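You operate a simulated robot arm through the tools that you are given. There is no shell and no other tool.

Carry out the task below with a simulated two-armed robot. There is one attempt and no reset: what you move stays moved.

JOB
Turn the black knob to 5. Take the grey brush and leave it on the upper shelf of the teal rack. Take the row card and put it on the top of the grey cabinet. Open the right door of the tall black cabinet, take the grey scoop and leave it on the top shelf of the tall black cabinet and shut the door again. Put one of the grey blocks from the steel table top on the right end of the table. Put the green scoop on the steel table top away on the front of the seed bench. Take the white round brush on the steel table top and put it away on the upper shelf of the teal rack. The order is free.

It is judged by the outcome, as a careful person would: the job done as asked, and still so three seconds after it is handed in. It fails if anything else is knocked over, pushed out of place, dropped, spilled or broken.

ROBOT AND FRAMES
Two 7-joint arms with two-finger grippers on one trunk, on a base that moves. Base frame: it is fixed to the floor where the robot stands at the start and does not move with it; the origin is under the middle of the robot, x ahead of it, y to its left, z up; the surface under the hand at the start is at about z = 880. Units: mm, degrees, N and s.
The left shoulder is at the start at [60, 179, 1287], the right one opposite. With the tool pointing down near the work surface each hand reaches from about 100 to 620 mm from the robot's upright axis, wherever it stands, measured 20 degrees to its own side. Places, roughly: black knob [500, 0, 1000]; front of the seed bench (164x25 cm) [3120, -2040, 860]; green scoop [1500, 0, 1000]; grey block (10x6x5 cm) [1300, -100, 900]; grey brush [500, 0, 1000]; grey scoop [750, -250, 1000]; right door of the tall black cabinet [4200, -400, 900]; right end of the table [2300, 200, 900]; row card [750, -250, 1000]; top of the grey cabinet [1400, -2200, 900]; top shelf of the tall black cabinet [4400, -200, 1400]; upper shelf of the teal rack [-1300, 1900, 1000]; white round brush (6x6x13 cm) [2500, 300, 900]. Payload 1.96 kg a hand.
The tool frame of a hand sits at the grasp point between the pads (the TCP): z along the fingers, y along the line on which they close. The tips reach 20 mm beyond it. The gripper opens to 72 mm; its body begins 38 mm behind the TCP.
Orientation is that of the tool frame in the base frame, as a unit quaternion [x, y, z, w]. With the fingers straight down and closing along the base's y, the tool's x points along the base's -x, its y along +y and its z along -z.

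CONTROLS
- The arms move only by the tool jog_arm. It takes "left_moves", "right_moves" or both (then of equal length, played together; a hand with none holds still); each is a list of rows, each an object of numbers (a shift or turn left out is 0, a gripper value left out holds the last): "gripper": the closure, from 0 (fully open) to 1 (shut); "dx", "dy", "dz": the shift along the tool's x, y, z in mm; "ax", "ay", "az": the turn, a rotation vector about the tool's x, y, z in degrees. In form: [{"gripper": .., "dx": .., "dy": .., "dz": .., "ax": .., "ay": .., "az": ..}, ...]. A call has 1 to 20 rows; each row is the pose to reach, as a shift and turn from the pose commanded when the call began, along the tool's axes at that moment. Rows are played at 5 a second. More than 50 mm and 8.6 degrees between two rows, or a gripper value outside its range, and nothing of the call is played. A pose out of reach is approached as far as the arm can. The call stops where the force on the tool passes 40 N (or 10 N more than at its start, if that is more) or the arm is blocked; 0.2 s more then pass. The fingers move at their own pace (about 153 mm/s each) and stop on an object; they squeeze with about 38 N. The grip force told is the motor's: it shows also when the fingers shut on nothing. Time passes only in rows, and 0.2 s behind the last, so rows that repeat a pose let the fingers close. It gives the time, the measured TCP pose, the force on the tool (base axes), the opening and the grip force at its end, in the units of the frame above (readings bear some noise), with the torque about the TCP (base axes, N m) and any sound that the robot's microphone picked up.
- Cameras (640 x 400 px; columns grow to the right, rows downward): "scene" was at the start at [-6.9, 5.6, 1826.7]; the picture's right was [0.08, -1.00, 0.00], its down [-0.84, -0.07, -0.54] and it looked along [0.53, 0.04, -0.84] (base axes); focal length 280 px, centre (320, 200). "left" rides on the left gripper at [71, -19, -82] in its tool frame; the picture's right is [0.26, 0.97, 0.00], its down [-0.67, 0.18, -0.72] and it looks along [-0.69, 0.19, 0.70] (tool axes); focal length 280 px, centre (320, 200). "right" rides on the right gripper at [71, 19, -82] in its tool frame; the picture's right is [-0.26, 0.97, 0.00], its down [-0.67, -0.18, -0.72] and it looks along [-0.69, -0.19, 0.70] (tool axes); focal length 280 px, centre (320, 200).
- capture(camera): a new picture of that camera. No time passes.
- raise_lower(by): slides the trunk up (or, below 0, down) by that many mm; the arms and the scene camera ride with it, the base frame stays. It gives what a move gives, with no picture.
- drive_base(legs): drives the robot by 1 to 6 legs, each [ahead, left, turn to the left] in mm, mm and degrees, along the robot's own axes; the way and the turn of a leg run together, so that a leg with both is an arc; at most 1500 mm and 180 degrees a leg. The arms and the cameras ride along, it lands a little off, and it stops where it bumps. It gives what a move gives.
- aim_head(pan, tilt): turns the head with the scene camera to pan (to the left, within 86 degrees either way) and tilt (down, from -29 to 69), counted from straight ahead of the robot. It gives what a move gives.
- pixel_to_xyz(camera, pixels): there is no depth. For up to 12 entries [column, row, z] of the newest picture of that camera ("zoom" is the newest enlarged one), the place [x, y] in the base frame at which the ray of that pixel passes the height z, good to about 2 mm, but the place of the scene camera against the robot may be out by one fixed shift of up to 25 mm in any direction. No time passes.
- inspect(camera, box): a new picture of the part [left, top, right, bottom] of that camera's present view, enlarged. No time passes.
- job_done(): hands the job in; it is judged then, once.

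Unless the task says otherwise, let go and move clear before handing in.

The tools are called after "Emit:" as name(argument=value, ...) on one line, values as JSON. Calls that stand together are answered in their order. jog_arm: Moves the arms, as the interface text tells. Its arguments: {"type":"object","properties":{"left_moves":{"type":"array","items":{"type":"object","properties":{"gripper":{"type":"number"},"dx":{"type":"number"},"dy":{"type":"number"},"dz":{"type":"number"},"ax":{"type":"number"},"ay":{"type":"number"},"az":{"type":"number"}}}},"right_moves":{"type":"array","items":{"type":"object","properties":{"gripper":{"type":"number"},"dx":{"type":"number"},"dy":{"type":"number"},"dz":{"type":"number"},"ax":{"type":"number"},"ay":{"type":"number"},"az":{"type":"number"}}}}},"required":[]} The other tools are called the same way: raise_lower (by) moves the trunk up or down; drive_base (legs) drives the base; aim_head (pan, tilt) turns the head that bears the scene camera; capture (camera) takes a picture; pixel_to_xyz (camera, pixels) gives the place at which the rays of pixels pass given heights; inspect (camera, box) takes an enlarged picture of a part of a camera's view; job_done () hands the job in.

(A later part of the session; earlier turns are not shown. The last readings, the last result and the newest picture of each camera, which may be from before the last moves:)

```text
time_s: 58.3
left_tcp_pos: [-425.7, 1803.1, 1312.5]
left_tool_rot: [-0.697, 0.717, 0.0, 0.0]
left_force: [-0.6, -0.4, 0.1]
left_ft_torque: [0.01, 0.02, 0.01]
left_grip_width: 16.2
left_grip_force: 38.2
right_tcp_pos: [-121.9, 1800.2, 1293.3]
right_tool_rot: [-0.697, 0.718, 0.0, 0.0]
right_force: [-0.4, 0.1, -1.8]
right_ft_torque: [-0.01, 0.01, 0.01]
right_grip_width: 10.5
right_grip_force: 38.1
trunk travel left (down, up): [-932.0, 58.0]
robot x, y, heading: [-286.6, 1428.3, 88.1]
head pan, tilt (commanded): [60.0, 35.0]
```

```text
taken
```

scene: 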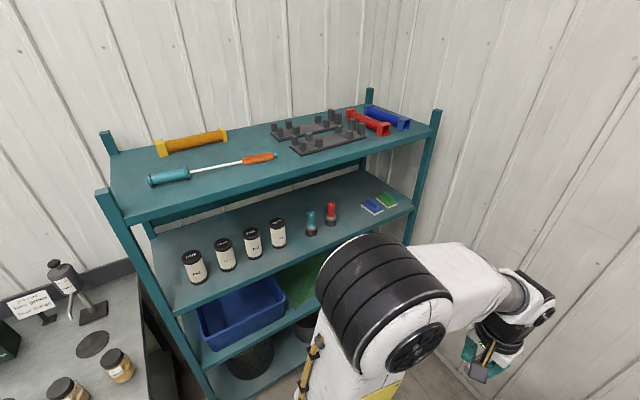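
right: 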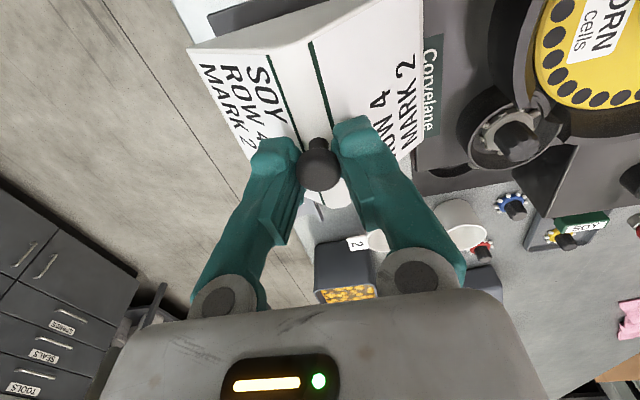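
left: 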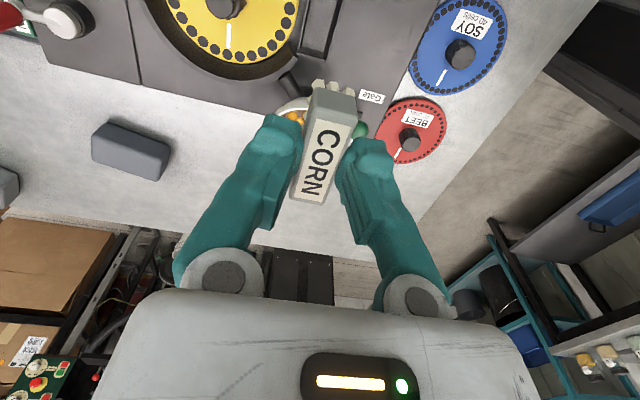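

Emit:
pixel_to_xyz(camera="scene", pixels=[[412, 210, 950], [412, 210, 1000], [412, 210, 1050], [175, 312, 950], [175, 312, 1000], [175, 312, 1050], [436, 115, 1400], [436, 115, 1450], [105, 195, 1400], [105, 195, 1450], [330, 222, 1000], [375, 208, 1000]])

Emit:
inspect(camera="scene", box=[150, 160, 430, 330])

```text
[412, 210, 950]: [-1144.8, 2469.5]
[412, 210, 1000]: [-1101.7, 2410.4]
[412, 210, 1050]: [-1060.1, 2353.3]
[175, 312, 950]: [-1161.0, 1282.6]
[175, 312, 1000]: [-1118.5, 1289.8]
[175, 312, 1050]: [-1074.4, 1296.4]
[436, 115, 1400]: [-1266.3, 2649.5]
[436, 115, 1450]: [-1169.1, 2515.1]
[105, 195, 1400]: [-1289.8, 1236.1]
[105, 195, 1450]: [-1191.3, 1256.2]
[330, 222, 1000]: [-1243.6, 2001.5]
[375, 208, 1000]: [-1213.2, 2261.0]
```

```text
2.29 times, centred on (290, 245) of scene
```

zoom: 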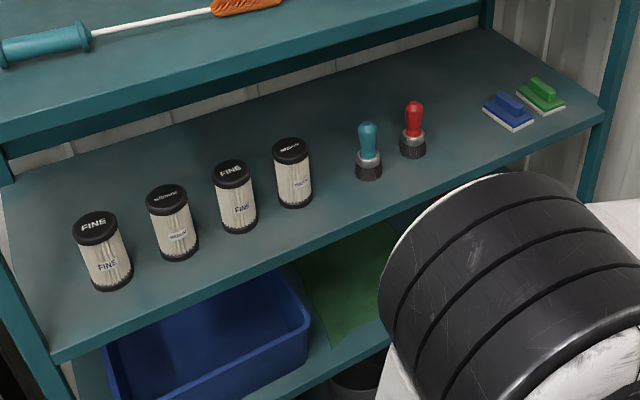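

The shelf triangulates to roughly z≈1033, front edge x≈-1080; its front strip is free. I'll turn to face the rack here, then move ahead and sidestep right.

Emit:
drive_base(legs=[[0, 0, 92], [180, 0, 0], [0, -450, 0]])

Emit:
aim_head(pan=0, tilt=40)

Emit:
capture(camera="scene")

Emit:
capture(camera="left")

Emit:
capture(camera="right")

```text
time_s: 66.0
left_tcp_pos: [-834.9, 1721.7, 1311.4]
left_tool_rot: [1.0, 0.006, 0.001, -0.001]
left_force: [0.0, 0.0, -0.6]
left_ft_torque: [0.0, 0.01, 0.0]
left_grip_width: 16.1
left_grip_force: 37.9
right_tcp_pos: [-843.8, 2026.0, 1292.7]
right_tool_rot: [1.0, 0.005, 0.0, 0.0]
right_force: [-0.1, -0.7, -1.7]
right_ft_torque: [0.0, 0.0, 0.0]
right_grip_width: 10.2
right_grip_force: 37.7
trunk travel left (down, up): [-932.0, 58.0]
robot x, y, heading: [-460.7, 1873.6, -179.1]
head pan, tilt (commanded): [60.0, 35.0]
```

```text
time_s: 67.3
left_tcp_pos: [-833.2, 1722.3, 1310.2]
left_tool_rot: [1.0, 0.007, 0.0, 0.0]
left_force: [1.2, 0.2, -1.6]
left_ft_torque: [-0.04, 0.02, -0.01]
left_grip_width: 16.0
left_grip_force: 38.3
right_tcp_pos: [-843.9, 2026.3, 1293.6]
right_tool_rot: [1.0, 0.006, 0.0, 0.0]
right_force: [0.0, 0.1, -1.0]
right_ft_torque: [0.0, -0.01, 0.01]
right_grip_width: 10.1
right_grip_force: 37.4
trunk travel left (down, up): [-932.0, 58.0]
robot x, y, heading: [-466.6, 1877.1, -179.6]
head pan, tilt (commanded): [0.0, 40.0]
```

```text
taken
```

scene: 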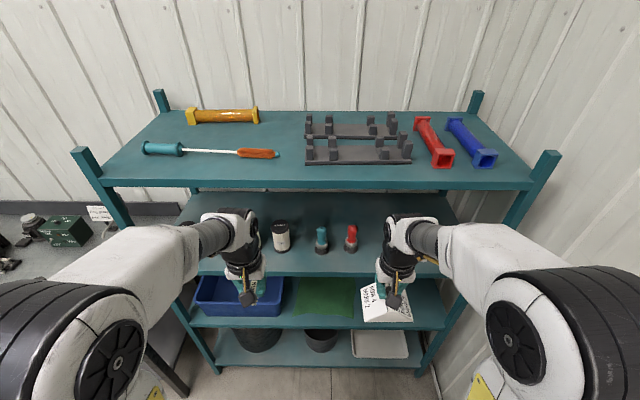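

```text
taken
```

left: 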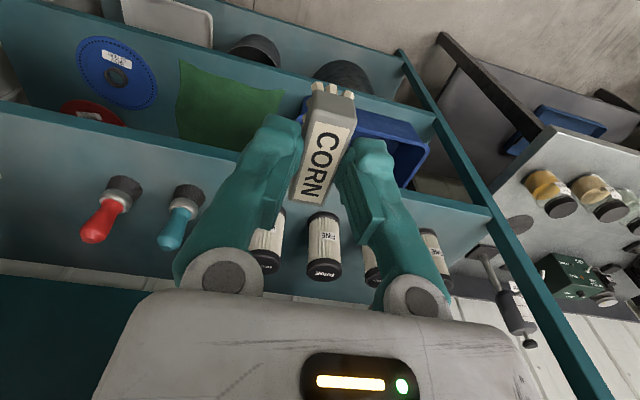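

```text
taken
```

right: 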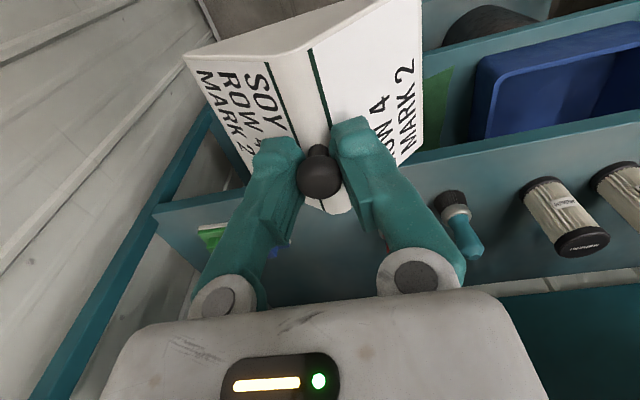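

Emit:
pixel_to_xyz(camera="left", pixels=[[190, 187, 1000], [190, 187, 1050], [0, 102, 1000], [0, 102, 1050], [490, 213, 1000], [490, 213, 1050], [125, 180, 1030]])

Emit:
pixel_to_xyz(camera="right", pixels=[[447, 194, 1000], [447, 194, 1050], [470, 146, 1000], [470, 146, 1050], [155, 212, 1000], [155, 212, 1050], [540, 182, 1030]])

Emit:
pixel_to_xyz(camera="scene", pixels=[[320, 253, 1000], [320, 253, 1050], [280, 250, 1030], [350, 250, 1030], [105, 185, 1450], [105, 185, 1480], [535, 185, 1450], [535, 185, 1480], [180, 270, 1030], [460, 265, 1030]])

```text
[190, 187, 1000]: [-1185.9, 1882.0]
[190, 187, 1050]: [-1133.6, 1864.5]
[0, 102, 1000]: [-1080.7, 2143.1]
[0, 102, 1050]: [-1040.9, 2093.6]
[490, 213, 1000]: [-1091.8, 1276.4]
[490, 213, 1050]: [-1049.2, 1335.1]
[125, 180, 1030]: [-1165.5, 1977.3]
```

```text
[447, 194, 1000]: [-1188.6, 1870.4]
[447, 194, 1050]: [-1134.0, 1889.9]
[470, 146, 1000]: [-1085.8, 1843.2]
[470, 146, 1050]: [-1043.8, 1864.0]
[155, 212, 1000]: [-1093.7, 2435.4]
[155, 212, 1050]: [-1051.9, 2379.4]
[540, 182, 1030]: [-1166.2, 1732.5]
```

```text
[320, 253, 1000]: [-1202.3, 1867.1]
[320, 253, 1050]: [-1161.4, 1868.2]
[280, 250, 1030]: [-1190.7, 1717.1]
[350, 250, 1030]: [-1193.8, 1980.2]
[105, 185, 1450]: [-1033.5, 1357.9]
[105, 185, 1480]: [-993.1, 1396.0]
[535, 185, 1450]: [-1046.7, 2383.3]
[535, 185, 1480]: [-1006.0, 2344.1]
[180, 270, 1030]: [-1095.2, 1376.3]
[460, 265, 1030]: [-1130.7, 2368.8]
```

Shelf top triangulates to z≈1013 with front edge x≈-1072; teal brush at (-1170,1876), nearest white brush at (-1178,1730). I'll drive 150 mm closer, then bring the left hand over the gap at y≈1808.

Emit:
drive_base(legs=[[150, 0, 0]])

Emit:
capture(camera="scene")

Emit:
capture(camera="left")

```text
time_s: 68.6
left_tcp_pos: [-982.1, 1720.6, 1312.6]
left_tool_rot: [1.0, 0.007, 0.0, 0.0]
left_force: [0.0, -0.8, -0.2]
left_ft_torque: [-0.01, 0.04, -0.02]
left_grip_width: 16.0
left_grip_force: 38.0
right_tcp_pos: [-989.9, 2023.9, 1294.2]
right_tool_rot: [1.0, 0.007, -0.001, 0.0]
right_force: [-0.2, -0.6, -1.7]
right_ft_torque: [-0.01, 0.02, -0.01]
right_grip_width: 9.9
right_grip_force: 37.5
trunk travel left (down, up): [-932.0, 58.0]
robot x, y, heading: [-615.7, 1874.2, -179.2]
head pan, tilt (commanded): [0.0, 40.0]
```

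```text
taken
```

scene: 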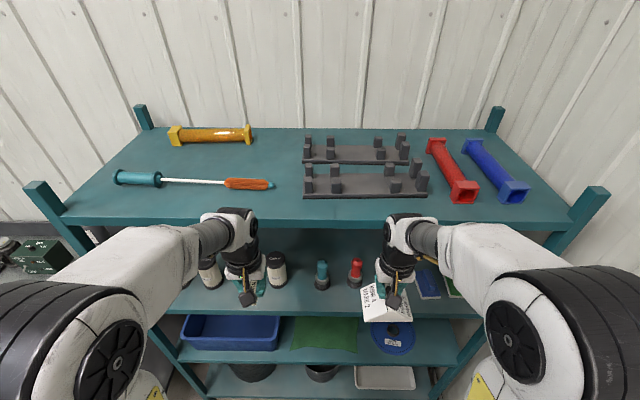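

```text
taken
```

left: 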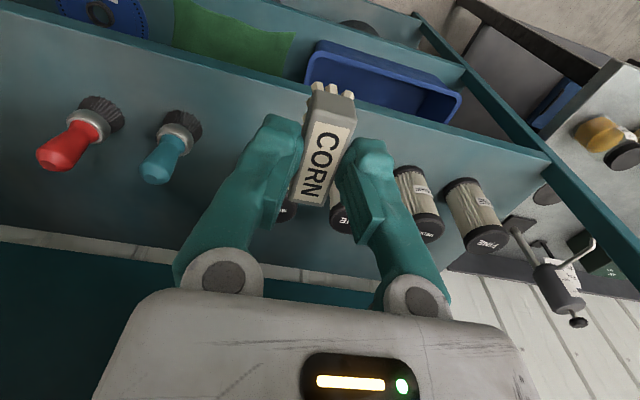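

Emit:
pixel_to_xyz(camera="scene", pixels=[[230, 210, 1400], [230, 210, 1450], [230, 210, 1500], [230, 210, 1550], [320, 218, 1400], [320, 218, 1430], [320, 228, 1400], [320, 228, 1380], [205, 230, 1500], [255, 215, 1500]])

Emit:
inspect(camera="scene", box=[160, 190, 480, 340])

```text
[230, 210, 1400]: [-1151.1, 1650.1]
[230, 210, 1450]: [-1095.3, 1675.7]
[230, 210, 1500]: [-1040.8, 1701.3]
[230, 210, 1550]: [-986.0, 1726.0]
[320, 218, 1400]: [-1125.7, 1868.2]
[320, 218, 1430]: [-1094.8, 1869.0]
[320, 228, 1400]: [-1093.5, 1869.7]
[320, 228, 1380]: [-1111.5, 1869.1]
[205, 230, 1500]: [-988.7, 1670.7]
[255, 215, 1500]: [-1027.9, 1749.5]
```

```text
2.00 times, centred on (320, 265) of scene
```

zoom: 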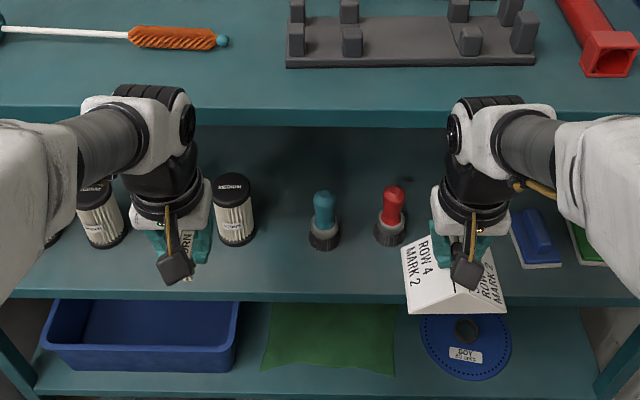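

Lip of the top shelf is at about z 1424–1452 and the wrist top is ~238 mm above the TCP, so it fits if I lower first. I'll lower the left hand to z≈1110 in front of the shelf, then go in to (-1122,1812).

Emit:
jog_arm(left_moves=[{"dz": 45}, {"dz": 90}, {"dz": 135}, {"dz": 175}, {"dz": 202}, {"dx": -5, "dy": -40, "dz": 202}, {"dx": -20, "dy": -80, "dz": 202}, {"dx": -60, "dy": -91, "dz": 202}, {"dx": -100, "dy": -91, "dz": 202}, {"dx": -140, "dy": -91, "dz": 202}])

Emit:
capture(camera="left")

Emit:
capture(camera="scene")

```text
time_s: 70.8
left_tcp_pos: [-1113.2, 1810.7, 1110.0]
left_tool_rot: [1.0, 0.007, 0.0, 0.001]
left_force: [0.8, -1.3, 0.3]
left_ft_torque: [0.0, 0.02, -0.02]
left_grip_width: 16.1
left_grip_force: 38.1
right_tcp_pos: [-982.2, 2023.4, 1296.1]
right_tool_rot: [1.0, 0.007, -0.003, 0.0]
right_force: [1.0, -0.9, -1.3]
right_ft_torque: [0.01, -0.02, 0.0]
right_grip_width: 10.1
right_grip_force: 37.6
trunk travel left (down, up): [-932.0, 58.0]
robot x, y, heading: [-616.7, 1874.3, -179.2]
head pan, tilt (commanded): [0.0, 40.0]
```

```text
taken
```

left: 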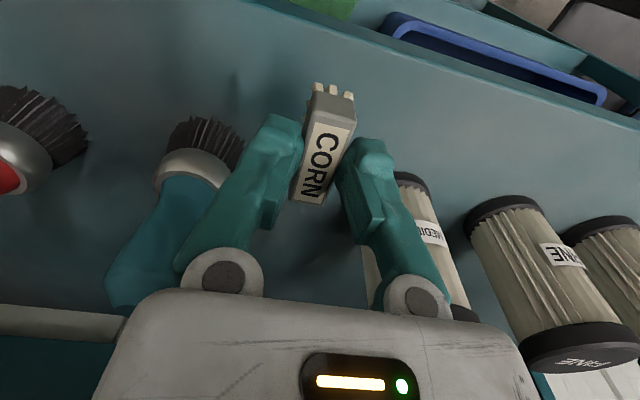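

```text
taken
```

scene: 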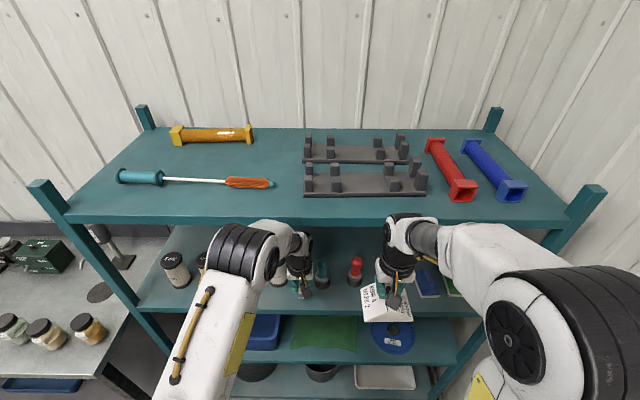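

Emit:
pixel_to_xyz(camera="left", pixels=[[412, 180, 1013], [430, 190, 1013], [205, 135, 1013], [180, 150, 1013], [500, 95, 1013], [300, 45, 1013], [525, 350, 1140], [620, 340, 1140], [505, 205, 1013]])

```text
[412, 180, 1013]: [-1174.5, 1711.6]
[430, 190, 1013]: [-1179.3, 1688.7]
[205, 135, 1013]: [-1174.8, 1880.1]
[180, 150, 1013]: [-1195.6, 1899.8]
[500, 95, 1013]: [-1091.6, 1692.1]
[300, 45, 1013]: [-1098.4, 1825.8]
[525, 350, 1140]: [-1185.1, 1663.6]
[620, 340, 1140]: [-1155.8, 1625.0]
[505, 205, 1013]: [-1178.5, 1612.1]
```

The neighbours (white brush at y≈1715, teal brush at y≈1880) leave the spot free. I'll lower the brush toward the shelf.

Emit:
jog_arm(left_moves=[{"dx": -10, "dz": 15}, {"dx": -10, "dz": 30}, {"dx": -10, "dz": 42}, {"dx": -10, "dz": 46}, {"dx": -10, "dz": 50}])

Emit:
capture(camera="left")

```text
time_s: 72.0
left_tcp_pos: [-1136.3, 1808.8, 1060.1]
left_tool_rot: [1.0, 0.007, -0.002, 0.001]
left_force: [-2.2, 0.4, 8.5]
left_ft_torque: [0.02, -0.01, 0.01]
left_grip_width: 15.9
left_grip_force: 37.4
right_tcp_pos: [-992.8, 2023.1, 1294.6]
right_tool_rot: [1.0, 0.007, 0.001, -0.001]
right_force: [0.0, -0.4, -0.7]
right_ft_torque: [-0.01, 0.03, 0.04]
right_grip_width: 10.0
right_grip_force: 37.7
trunk travel left (down, up): [-932.0, 58.0]
robot x, y, heading: [-615.5, 1875.2, -179.2]
head pan, tilt (commanded): [0.0, 40.0]
```

```text
taken
```

left: 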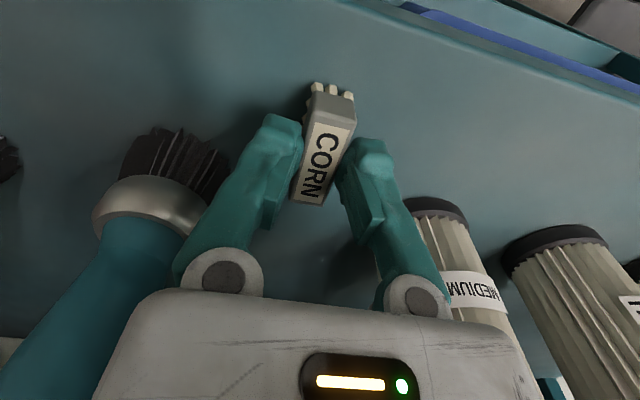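

An 8.5 N upward push says the bristles stand on the shelf. I'll open part-way and lift off.

Emit:
jog_arm(left_moves=[{"gripper": 0.5}, {"gripper": 0.5}, {"dz": -10}, {"dz": -30}, {"dz": -60}])

Emit:
capture(camera="left")

```text
time_s: 73.4
left_tcp_pos: [-1109.5, 1804.8, 1095.6]
left_tool_rot: [0.999, 0.004, 0.035, 0.007]
left_force: [-0.3, 0.1, 0.4]
left_ft_torque: [-0.01, 0.01, 0.02]
left_grip_width: 36.2
left_grip_force: 0.0
right_tcp_pos: [-989.8, 2024.5, 1296.2]
right_tool_rot: [1.0, 0.008, 0.001, -0.001]
right_force: [0.1, 0.5, -1.0]
right_ft_torque: [-0.03, 0.01, 0.0]
right_grip_width: 9.7
right_grip_force: 37.8
trunk travel left (down, up): [-932.0, 58.0]
robot x, y, heading: [-613.6, 1875.3, -179.3]
head pan, tilt (commanded): [0.0, 40.0]
stopped in row 5 (left hand): the arm was blocked; the commanded pose is now the measured one
```

```text
taken
```

left: 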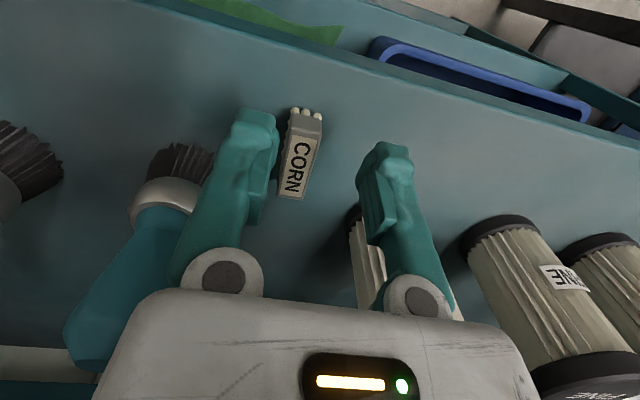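

The lift was blocked — some part of the left arm touched something, probably the rack's top lip. The brush stands on the shelf at (300,150). I'll look at the scene before moving.

Emit:
capture(camera="scene")

Emit:
inspect(camera="scene", box=[180, 190, 380, 330])

Emit:
capture(camera="right")

```text
taken
```

scene: 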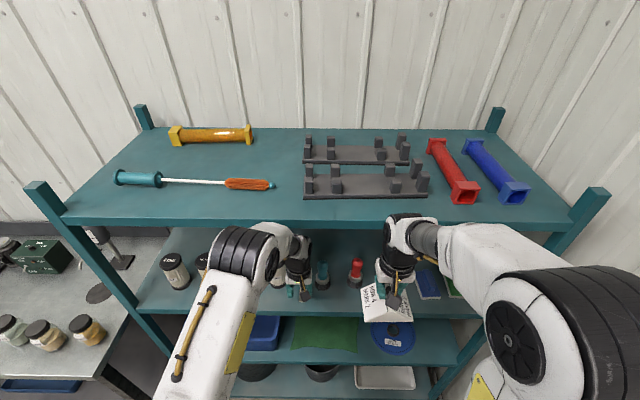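

```text
2.86 times, centred on (280, 260) of scene
```

zoom: 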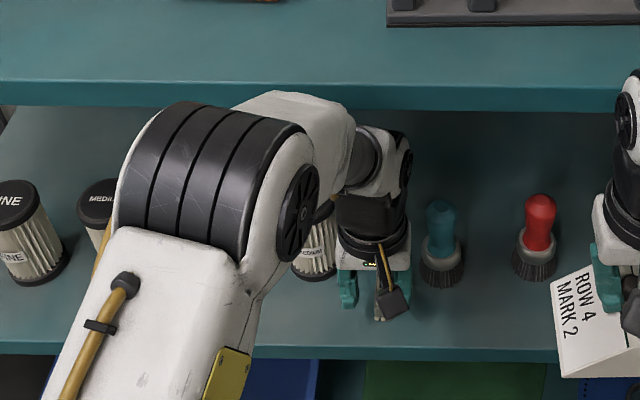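

```text
taken
```

right: 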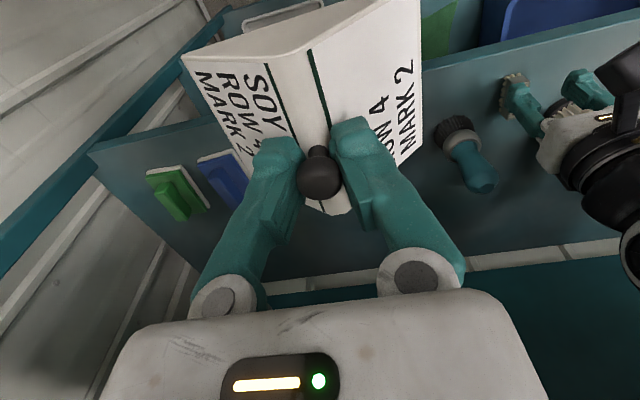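

The forearm seems to press up against the top shelf's lip while the fingers are already above the brush. I'll ease the left hand down 8 mm (still above the brush) and back the whole robot straight away from the rack.

Emit:
jog_arm(left_moves=[{"dz": 4}, {"dz": 8}])

Emit:
drive_base(legs=[[-220, 0, 0]])

Emit:
capture(camera="scene")

Emit:
capture(camera="left")

```text
time_s: 74.0
left_tcp_pos: [-1113.0, 1805.5, 1095.6]
left_tool_rot: [1.0, 0.006, 0.022, 0.005]
left_force: [0.0, -0.6, -1.1]
left_ft_torque: [-0.01, -0.01, 0.0]
left_grip_width: 36.2
left_grip_force: 0.0
right_tcp_pos: [-988.3, 2022.8, 1295.1]
right_tool_rot: [1.0, 0.008, -0.001, 0.0]
right_force: [-0.3, 0.5, -1.9]
right_ft_torque: [0.0, 0.0, -0.04]
right_grip_width: 9.7
right_grip_force: 37.0
trunk travel left (down, up): [-932.0, 58.0]
robot x, y, heading: [-611.5, 1872.5, -178.9]
head pan, tilt (commanded): [0.0, 40.0]
```

```text
time_s: 75.7
left_tcp_pos: [-903.7, 1807.3, 1090.9]
left_tool_rot: [1.0, 0.008, 0.028, 0.006]
left_force: [0.2, 0.4, -1.0]
left_ft_torque: [0.02, 0.0, -0.01]
left_grip_width: 36.0
left_grip_force: 0.1
right_tcp_pos: [-781.0, 2026.8, 1292.7]
right_tool_rot: [1.0, 0.01, 0.001, -0.001]
right_force: [-0.5, 0.8, -2.2]
right_ft_torque: [-0.04, -0.01, 0.03]
right_grip_width: 9.7
right_grip_force: 37.1
trunk travel left (down, up): [-932.0, 58.0]
robot x, y, heading: [-401.9, 1875.6, -179.0]
head pan, tilt (commanded): [0.0, 40.0]
```

```text
taken
```

scene: 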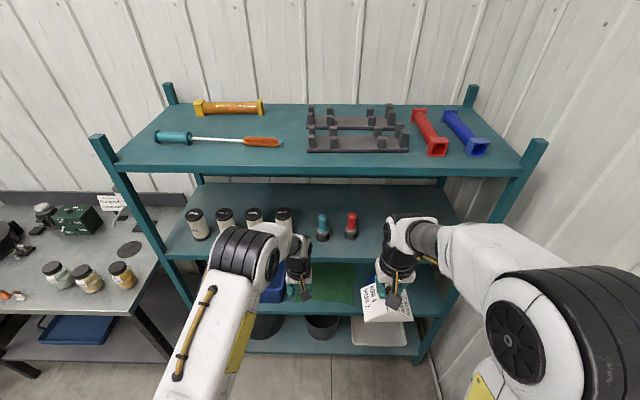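

```text
taken
```

left: 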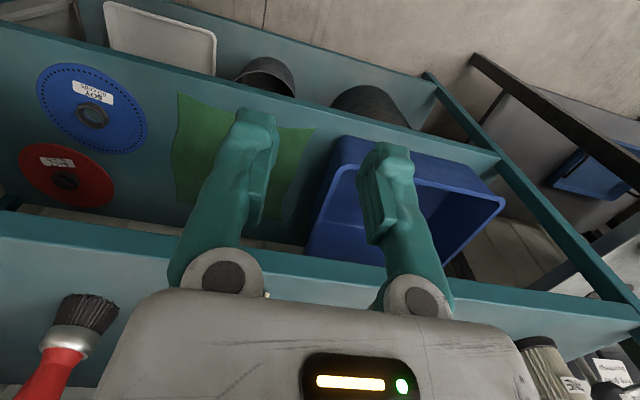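

The robot is clear of the rack. I'll park the left hand again and check the brush on the shelf.

Emit:
jog_arm(left_moves=[{"dx": 20, "dy": 10, "dz": -30, "ay": -1}, {"dx": 45, "dy": 25, "dz": -65, "ay": -2}, {"dx": 70, "dy": 40, "dz": -105, "ay": -3}, {"dx": 95, "dy": 58, "dz": -145, "ay": -3.2}, {"dx": 115, "dy": 72, "dz": -185, "ay": -3.2}, {"dx": 129, "dy": 82, "dz": -219, "ay": -3.2, "gripper": 0}])

Emit:
inspect(camera="scene", box=[170, 170, 470, 290])

Emit:
capture(camera="left")

```text
refused: row 4 steps farther than a row can; nothing moved
```

```text
2.13 times, centred on (320, 230) of scene
```

zoom: 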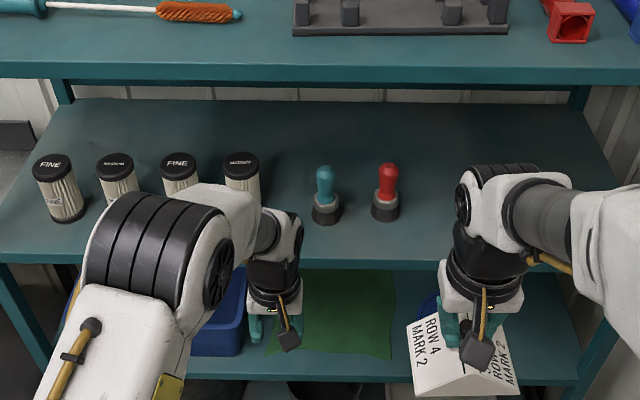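

```text
taken
```

left: 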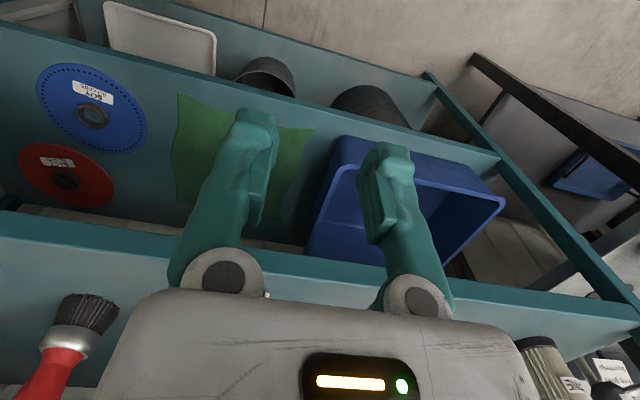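

The step was too long; I'll split it.

Emit:
jog_arm(left_moves=[{"dx": 15, "dy": 10, "dz": -30, "ay": -1}, {"dx": 30, "dy": 20, "dz": -60, "ay": -2}, {"dx": 48, "dy": 30, "dz": -90, "ay": -3}, {"dx": 66, "dy": 41, "dz": -120, "ay": -3.2}, {"dx": 84, "dy": 52, "dz": -150, "ay": -3.2}, {"dx": 102, "dy": 64, "dz": -180, "ay": -3.2}, {"dx": 120, "dy": 76, "dz": -205, "ay": -3.2}, {"dx": 129, "dy": 82, "dz": -219, "ay": -3.2, "gripper": 0}])

Emit:
inspect(camera="scene", box=[170, 170, 470, 290])

Emit:
capture(camera="left")

Emit:
capture(camera="right")

```text
time_s: 77.5
left_tcp_pos: [-778.4, 1730.4, 1317.8]
left_tool_rot: [1.0, 0.008, -0.003, 0.006]
left_force: [0.3, 0.3, -0.3]
left_ft_torque: [0.0, 0.01, -0.01]
left_grip_width: 72.0
left_grip_force: 0.0
right_tcp_pos: [-778.3, 2026.3, 1293.1]
right_tool_rot: [1.0, 0.009, 0.0, 0.0]
right_force: [0.4, -0.1, -1.8]
right_ft_torque: [0.02, 0.02, 0.04]
right_grip_width: 9.6
right_grip_force: 37.0
trunk travel left (down, up): [-932.0, 58.0]
robot x, y, heading: [-399.5, 1875.1, -178.9]
head pan, tilt (commanded): [0.0, 40.0]
```

```text
2.13 times, centred on (320, 230) of scene
```

zoom: 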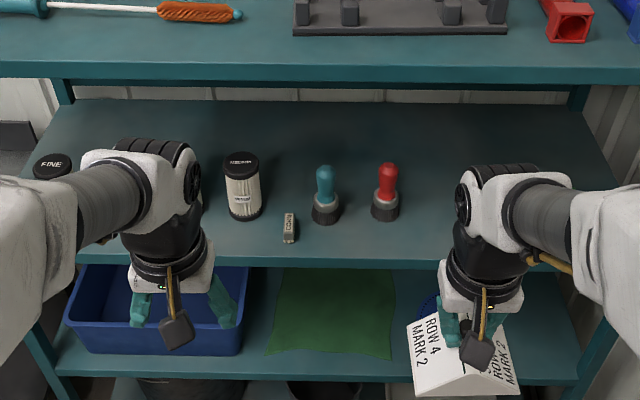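

```text
taken
```

left: 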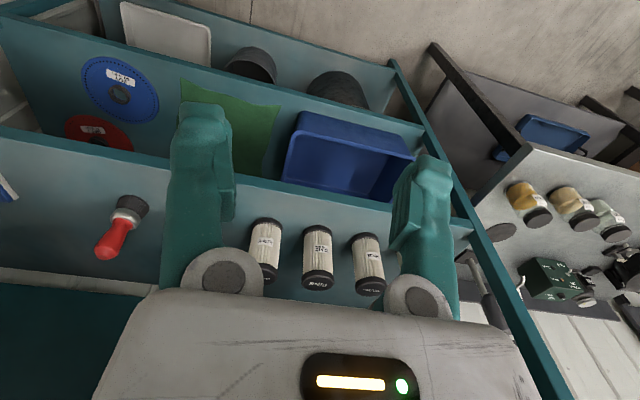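

```text
taken
```

right: 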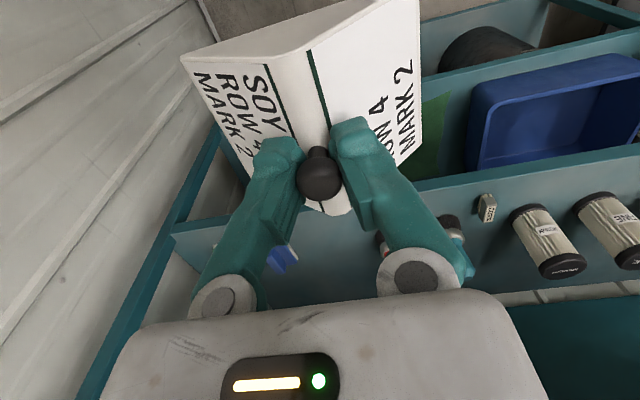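

The grey brush stands on the upper shelf (zoom [290,228]), so that part is done. Now I'll carry the card round the table toward the grey cabinet.

Emit:
drive_base(legs=[[0, 0, 89], [1500, 0, 0], [675, 0, 0]])

Emit:
aim_head(pan=30, tilt=30)

Emit:
capture(camera="scene")

```text
time_s: 92.0
left_tcp_pos: [-217.2, -650.0, 1318.3]
left_tool_rot: [0.706, 0.709, 0.001, 0.007]
left_force: [-1.0, 0.3, -1.1]
left_ft_torque: [-0.01, -0.02, 0.02]
left_grip_width: 72.0
left_grip_force: 0.1
right_tcp_pos: [-513.0, -646.2, 1293.9]
right_tool_rot: [0.704, 0.71, 0.0, 0.0]
right_force: [0.1, -0.4, -2.6]
right_ft_torque: [-0.07, 0.04, -0.01]
right_grip_width: 9.1
right_grip_force: 37.2
trunk travel left (down, up): [-932.0, 58.0]
robot x, y, heading: [-363.3, -268.6, -89.5]
head pan, tilt (commanded): [0.0, 40.0]
```

```text
time_s: 92.9
left_tcp_pos: [-217.1, -650.4, 1316.0]
left_tool_rot: [0.705, 0.71, 0.003, 0.006]
left_force: [-0.1, -0.8, 0.0]
left_ft_torque: [0.03, 0.0, -0.01]
left_grip_width: 72.0
left_grip_force: 0.2
right_tcp_pos: [-512.3, -646.4, 1292.6]
right_tool_rot: [0.704, 0.71, 0.001, -0.001]
right_force: [0.0, -0.1, -0.7]
right_ft_torque: [0.01, 0.0, -0.01]
right_grip_width: 9.1
right_grip_force: 37.0
trunk travel left (down, up): [-932.0, 58.0]
robot x, y, heading: [-361.0, -269.8, -89.5]
head pan, tilt (commanded): [30.0, 30.0]
```

```text
taken
```

scene: 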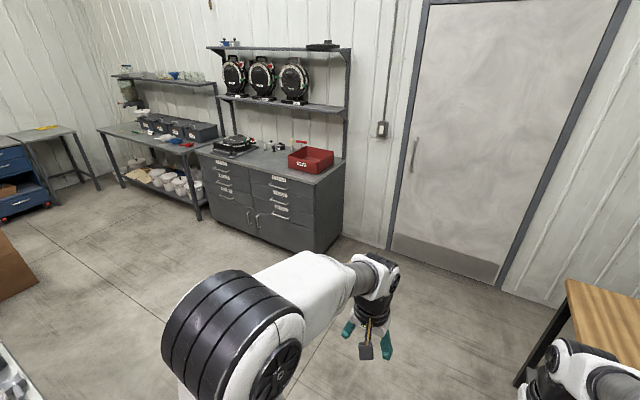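

The way to the grey cabinet is open floor; its top is free between the black unit and the red bin. I'll drive over there and face it.

Emit:
drive_base(legs=[[0, 0, 60], [1100, 0, 0], [1050, 0, 0], [0, 0, -60.5]])

Emit:
aim_head(pan=0, tilt=45)

Emit:
capture(camera="scene")

Emit:
capture(camera="right")

Emit:
capture(camera="left")

```text
time_s: 109.0
left_tcp_pos: [1666.9, -1688.5, 1316.8]
left_tool_rot: [0.714, 0.7, 0.001, 0.007]
left_force: [-0.6, 0.0, -0.1]
left_ft_torque: [0.0, -0.04, 0.01]
left_grip_width: 71.9
left_grip_force: 0.1
right_tcp_pos: [1371.1, -1676.9, 1294.6]
right_tool_rot: [0.713, 0.701, 0.0, 0.0]
right_force: [0.2, -0.3, -1.7]
right_ft_torque: [0.01, -0.02, 0.01]
right_grip_width: 8.3
right_grip_force: 36.2
trunk travel left (down, up): [-932.0, 58.0]
robot x, y, heading: [1531.1, -1301.9, -91.0]
head pan, tilt (commanded): [30.0, 30.0]
```

```text
time_s: 109.9
left_tcp_pos: [1666.1, -1688.2, 1317.4]
left_tool_rot: [0.714, 0.7, 0.003, 0.006]
left_force: [0.7, -0.3, 0.1]
left_ft_torque: [-0.01, 0.03, -0.02]
left_grip_width: 71.8
left_grip_force: 0.0
right_tcp_pos: [1372.3, -1677.2, 1293.6]
right_tool_rot: [0.713, 0.701, 0.0, -0.001]
right_force: [0.0, 0.5, -1.4]
right_ft_torque: [0.01, -0.04, 0.01]
right_grip_width: 8.4
right_grip_force: 36.7
trunk travel left (down, up): [-932.0, 58.0]
robot x, y, heading: [1531.5, -1305.4, -90.8]
head pan, tilt (commanded): [0.0, 45.0]
```

```text
taken
```

scene: 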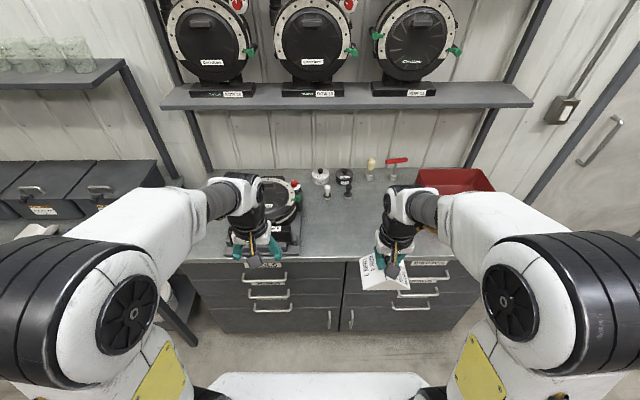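

```text
taken
```

right: 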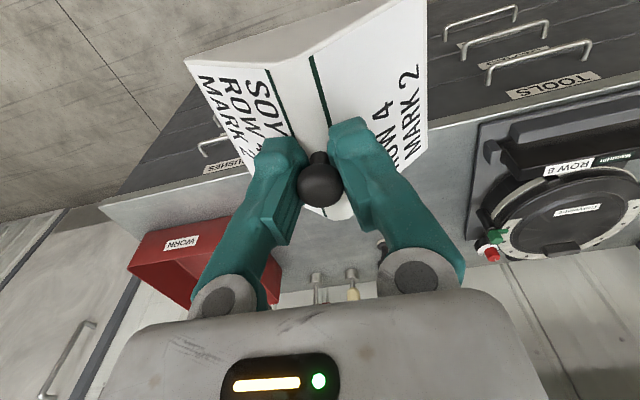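

```text
taken
```

left: 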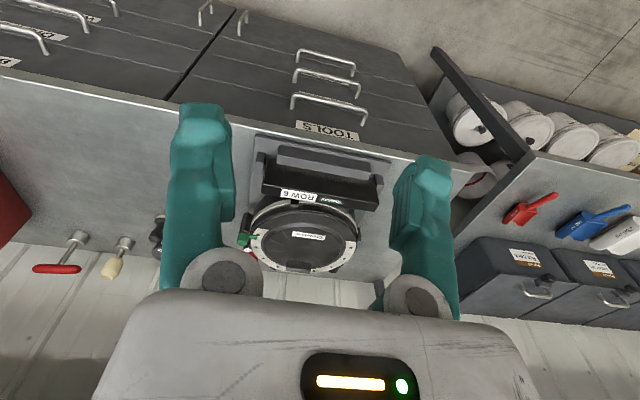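

Card still held; the cabinet's front strip is free beneath the right hand. I'll triangulate the cabinet top height.

Emit:
pixel_to_xyz(camera="left", pixels=[[298, 197, 900], [298, 197, 1000], [255, 136, 850], [255, 136, 900], [255, 136, 950], [100, 92, 880], [420, 157, 880], [123, 244, 880], [75, 238, 880]])

Emit:
pixel_to_xyz(camera="right", pixels=[[568, 165, 900], [568, 165, 1000], [480, 124, 850], [480, 124, 900], [480, 124, 950], [500, 105, 880], [130, 197, 880], [317, 275, 880], [350, 273, 880], [135, 255, 880], [280, 265, 880]])

Emit:
inspect(camera="left", box=[200, 80, 420, 280])

Emit:
inspect(camera="scene", box=[180, 140, 520, 320])

```text
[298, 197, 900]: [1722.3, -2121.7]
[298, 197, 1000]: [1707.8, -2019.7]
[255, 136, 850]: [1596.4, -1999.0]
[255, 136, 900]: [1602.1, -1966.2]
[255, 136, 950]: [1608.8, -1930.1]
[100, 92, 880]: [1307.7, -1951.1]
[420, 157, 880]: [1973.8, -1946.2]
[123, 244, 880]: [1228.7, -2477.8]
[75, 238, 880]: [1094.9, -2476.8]
```

```text
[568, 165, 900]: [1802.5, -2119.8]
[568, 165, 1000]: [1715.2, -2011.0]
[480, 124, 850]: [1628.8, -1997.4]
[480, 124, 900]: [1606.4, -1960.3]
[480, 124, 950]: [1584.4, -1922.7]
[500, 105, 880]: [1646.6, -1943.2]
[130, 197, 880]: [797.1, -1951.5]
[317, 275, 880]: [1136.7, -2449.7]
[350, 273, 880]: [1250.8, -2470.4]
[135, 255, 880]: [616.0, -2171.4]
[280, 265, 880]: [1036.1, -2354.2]
```

```text
2.00 times, centred on (310, 180) of left
```

zoom: 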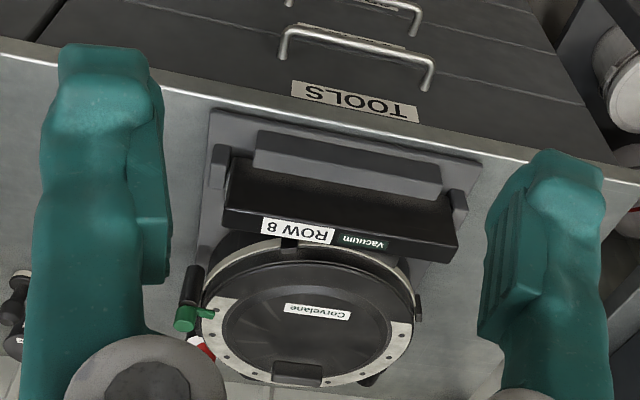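

```text
1.88 times, centred on (350, 230) of scene
```

zoom: 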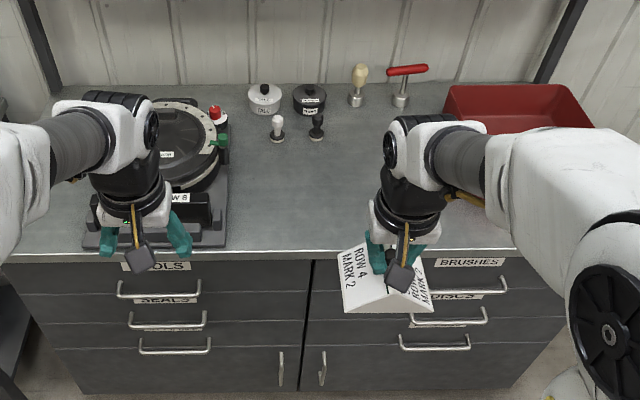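

Emit:
pixel_to_xyz(camera="scene", pixels=[[345, 107, 1300], [345, 107, 1350], [345, 107, 1400], [165, 107, 1350], [530, 105, 1350], [345, 255, 905], [175, 255, 905], [320, 172, 905]])

Emit:
drive_base(legs=[[280, 0, 0]])

Emit:
capture(camera="right")

Emit:
capture(camera="scene")

```text
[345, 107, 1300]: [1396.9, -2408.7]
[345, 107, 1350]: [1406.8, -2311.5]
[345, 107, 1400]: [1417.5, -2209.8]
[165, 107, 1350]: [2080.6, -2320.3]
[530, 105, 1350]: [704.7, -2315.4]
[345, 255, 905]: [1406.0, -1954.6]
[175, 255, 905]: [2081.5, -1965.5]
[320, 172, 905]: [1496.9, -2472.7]
```

```text
time_s: 111.9
left_tcp_pos: [1663.0, -1970.3, 1318.3]
left_tool_rot: [0.714, 0.7, 0.002, 0.006]
left_force: [-0.7, 0.7, 0.3]
left_ft_torque: [0.01, -0.02, 0.02]
left_grip_width: 71.8
left_grip_force: 0.1
right_tcp_pos: [1366.2, -1957.9, 1293.9]
right_tool_rot: [0.713, 0.702, -0.001, 0.0]
right_force: [0.3, -0.6, -2.1]
right_ft_torque: [0.02, -0.04, 0.01]
right_grip_width: 8.7
right_grip_force: 35.8
trunk travel left (down, up): [-932.0, 58.0]
robot x, y, heading: [1529.3, -1586.0, -91.0]
head pan, tilt (commanded): [0.0, 45.0]
```

```text
taken
```

right: 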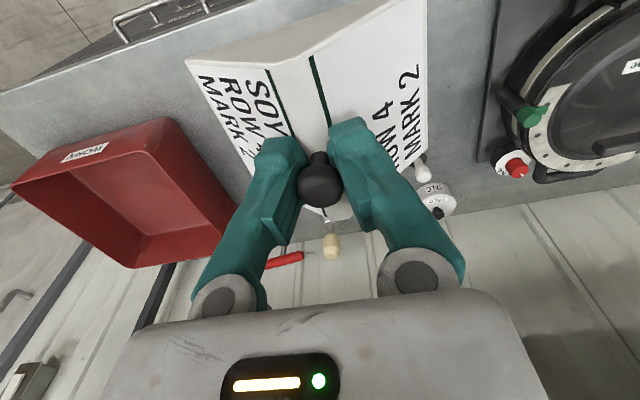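

```text
taken
```

scene: 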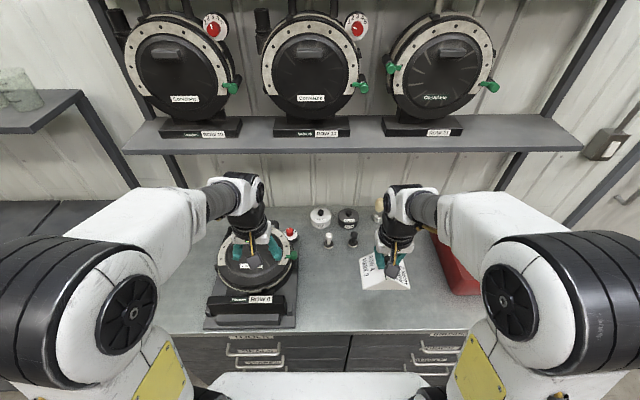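

The cabinet top is clear around (1400,-2060). I'll move the card there and lower it to about z=1000.

Emit:
jog_arm(right_moves=[{"dx": -17, "dy": 6, "dz": 40}, {"dx": -34, "dy": 12, "dz": 80}, {"dx": -51, "dy": 17, "dz": 120}, {"dx": -68, "dy": 23, "dz": 160}, {"dx": -85, "dy": 29, "dz": 200}, {"dx": -102, "dy": 34, "dz": 240}, {"dx": -102, "dy": 34, "dz": 280}])

Emit:
capture(camera="right")

Emit:
inspect(camera="scene", box=[280, 180, 520, 360])

```text
time_s: 113.5
left_tcp_pos: [1662.5, -1972.0, 1317.3]
left_tool_rot: [0.714, 0.7, 0.002, 0.006]
left_force: [0.5, 0.4, 0.0]
left_ft_torque: [0.01, -0.03, 0.01]
left_grip_width: 71.8
left_grip_force: 0.0
right_tcp_pos: [1401.3, -2061.5, 1013.4]
right_tool_rot: [0.712, 0.702, 0.001, -0.001]
right_force: [0.1, -0.9, -1.7]
right_ft_torque: [-0.02, -0.02, 0.0]
right_grip_width: 8.7
right_grip_force: 36.3
trunk travel left (down, up): [-932.0, 58.0]
robot x, y, heading: [1526.0, -1586.4, -91.0]
head pan, tilt (commanded): [0.0, 45.0]
```

```text
taken
```

right: 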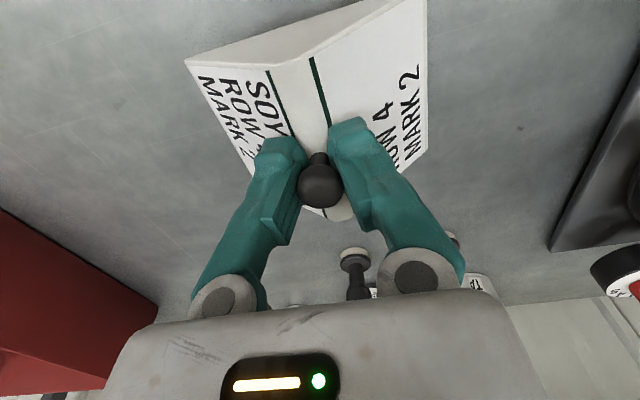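

```text
2.22 times, centred on (400, 270) of scene
```

zoom: 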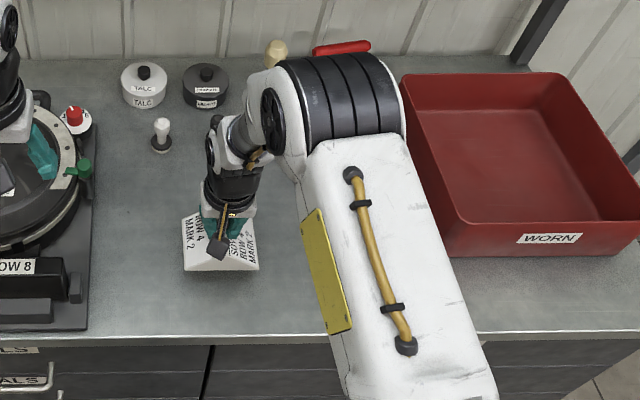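

Emit:
jog_arm(right_moves=[{"dz": 12}, {"dz": 22}, {"dz": 28}, {"dz": 32}])

Emit:
capture(camera="right")

```text
time_s: 114.5
left_tcp_pos: [1663.4, -1970.9, 1317.0]
left_tool_rot: [0.714, 0.7, 0.003, 0.006]
left_force: [0.2, -0.3, 0.1]
left_ft_torque: [0.02, 0.04, 0.0]
left_grip_width: 71.9
left_grip_force: 0.0
right_tcp_pos: [1399.8, -2062.8, 978.3]
right_tool_rot: [0.713, 0.701, 0.001, 0.0]
right_force: [0.3, -0.1, -1.8]
right_ft_torque: [-0.01, -0.03, 0.05]
right_grip_width: 8.6
right_grip_force: 36.5
trunk travel left (down, up): [-932.0, 58.0]
robot x, y, heading: [1526.9, -1586.2, -90.7]
head pan, tilt (commanded): [0.0, 45.0]
```

```text
taken
```

right: 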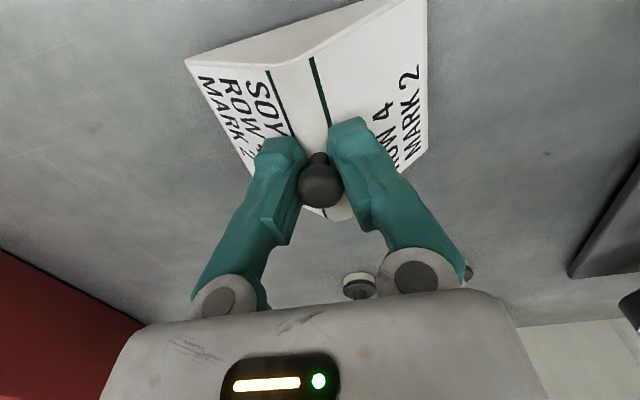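

Emit:
jog_arm(right_moves=[{"dz": 4}, {"dz": 8}, {"dz": 11}, {"dz": 14}])

```text
time_s: 115.5
left_tcp_pos: [1663.8, -1971.1, 1316.8]
left_tool_rot: [0.714, 0.7, 0.003, 0.006]
left_force: [0.0, 0.1, 0.3]
left_ft_torque: [0.0, 0.0, 0.01]
left_grip_width: 71.9
left_grip_force: 0.0
right_tcp_pos: [1398.7, -2062.8, 966.2]
right_tool_rot: [0.713, 0.701, 0.001, -0.001]
right_force: [0.8, 0.2, -0.6]
right_ft_torque: [0.0, 0.01, 0.02]
right_grip_width: 8.5
right_grip_force: 35.8
trunk travel left (down, up): [-932.0, 58.0]
robot x, y, heading: [1526.1, -1588.8, -90.8]
head pan, tilt (commanded): [0.0, 45.0]
```

Emit:
jog_arm(right_moves=[{"dz": 2}, {"dz": 4}, {"dz": 6}])

Emit:
capture(camera="right")

```text
time_s: 116.3
left_tcp_pos: [1663.6, -1971.2, 1315.1]
left_tool_rot: [0.714, 0.7, 0.003, 0.006]
left_force: [-0.5, -0.8, -0.1]
left_ft_torque: [0.0, -0.02, -0.01]
left_grip_width: 72.2
left_grip_force: 0.2
right_tcp_pos: [1399.1, -2063.7, 962.3]
right_tool_rot: [0.713, 0.701, 0.001, -0.001]
right_force: [0.3, 0.4, -1.4]
right_ft_torque: [0.0, -0.04, -0.04]
right_grip_width: 8.3
right_grip_force: 36.5
trunk travel left (down, up): [-932.0, 58.0]
robot x, y, heading: [1527.5, -1587.7, -91.1]
head pan, tilt (commanded): [0.0, 45.0]
```

```text
taken
```

right: 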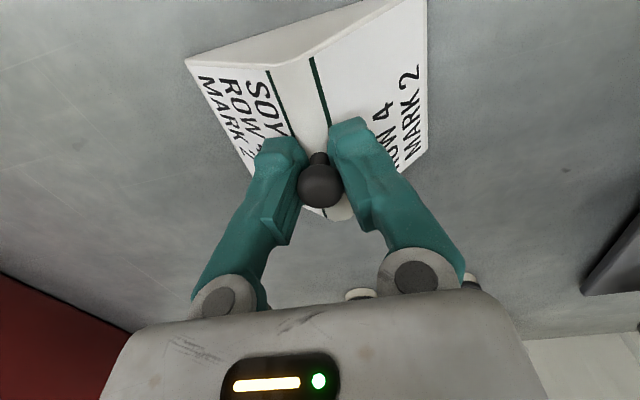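

No contact yet (force still ≈ the card's weight). I'll lower further in small steps.

Emit:
jog_arm(right_moves=[{"dz": 3}, {"dz": 6}, {"dz": 9}])

Emit:
inspect(camera="right", box=[160, 0, 460, 220])

```text
time_s: 116.9
left_tcp_pos: [1663.0, -1966.1, 1317.9]
left_tool_rot: [0.714, 0.7, 0.0, 0.006]
left_force: [-0.4, -0.5, -0.5]
left_ft_torque: [-0.01, -0.02, -0.01]
left_grip_width: 72.1
left_grip_force: 0.0
right_tcp_pos: [1398.0, -2062.3, 959.6]
right_tool_rot: [0.714, 0.7, -0.003, 0.002]
right_force: [-1.8, 5.4, 25.7]
right_ft_torque: [1.01, -0.01, 0.09]
right_grip_width: 8.7
right_grip_force: 36.3
trunk travel left (down, up): [-932.0, 58.0]
robot x, y, heading: [1524.9, -1586.5, -90.9]
head pan, tilt (commanded): [0.0, 45.0]
stopped in row 3 (right hand): the force on the tool passed its limit at 47 N (the readings are from after the stop); the commanded pose is now the measured one
```

```text
1.82 times, centred on (310, 110) of right
```

zoom: 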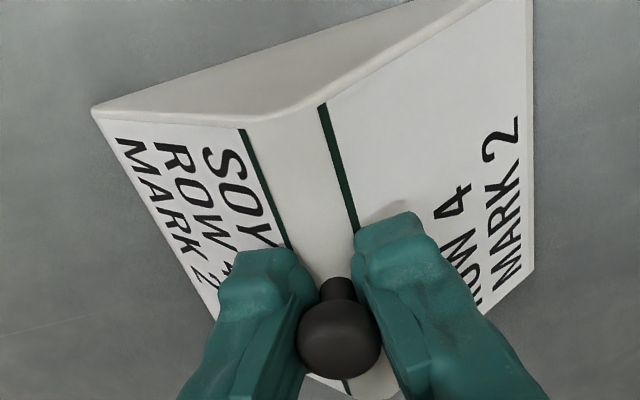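

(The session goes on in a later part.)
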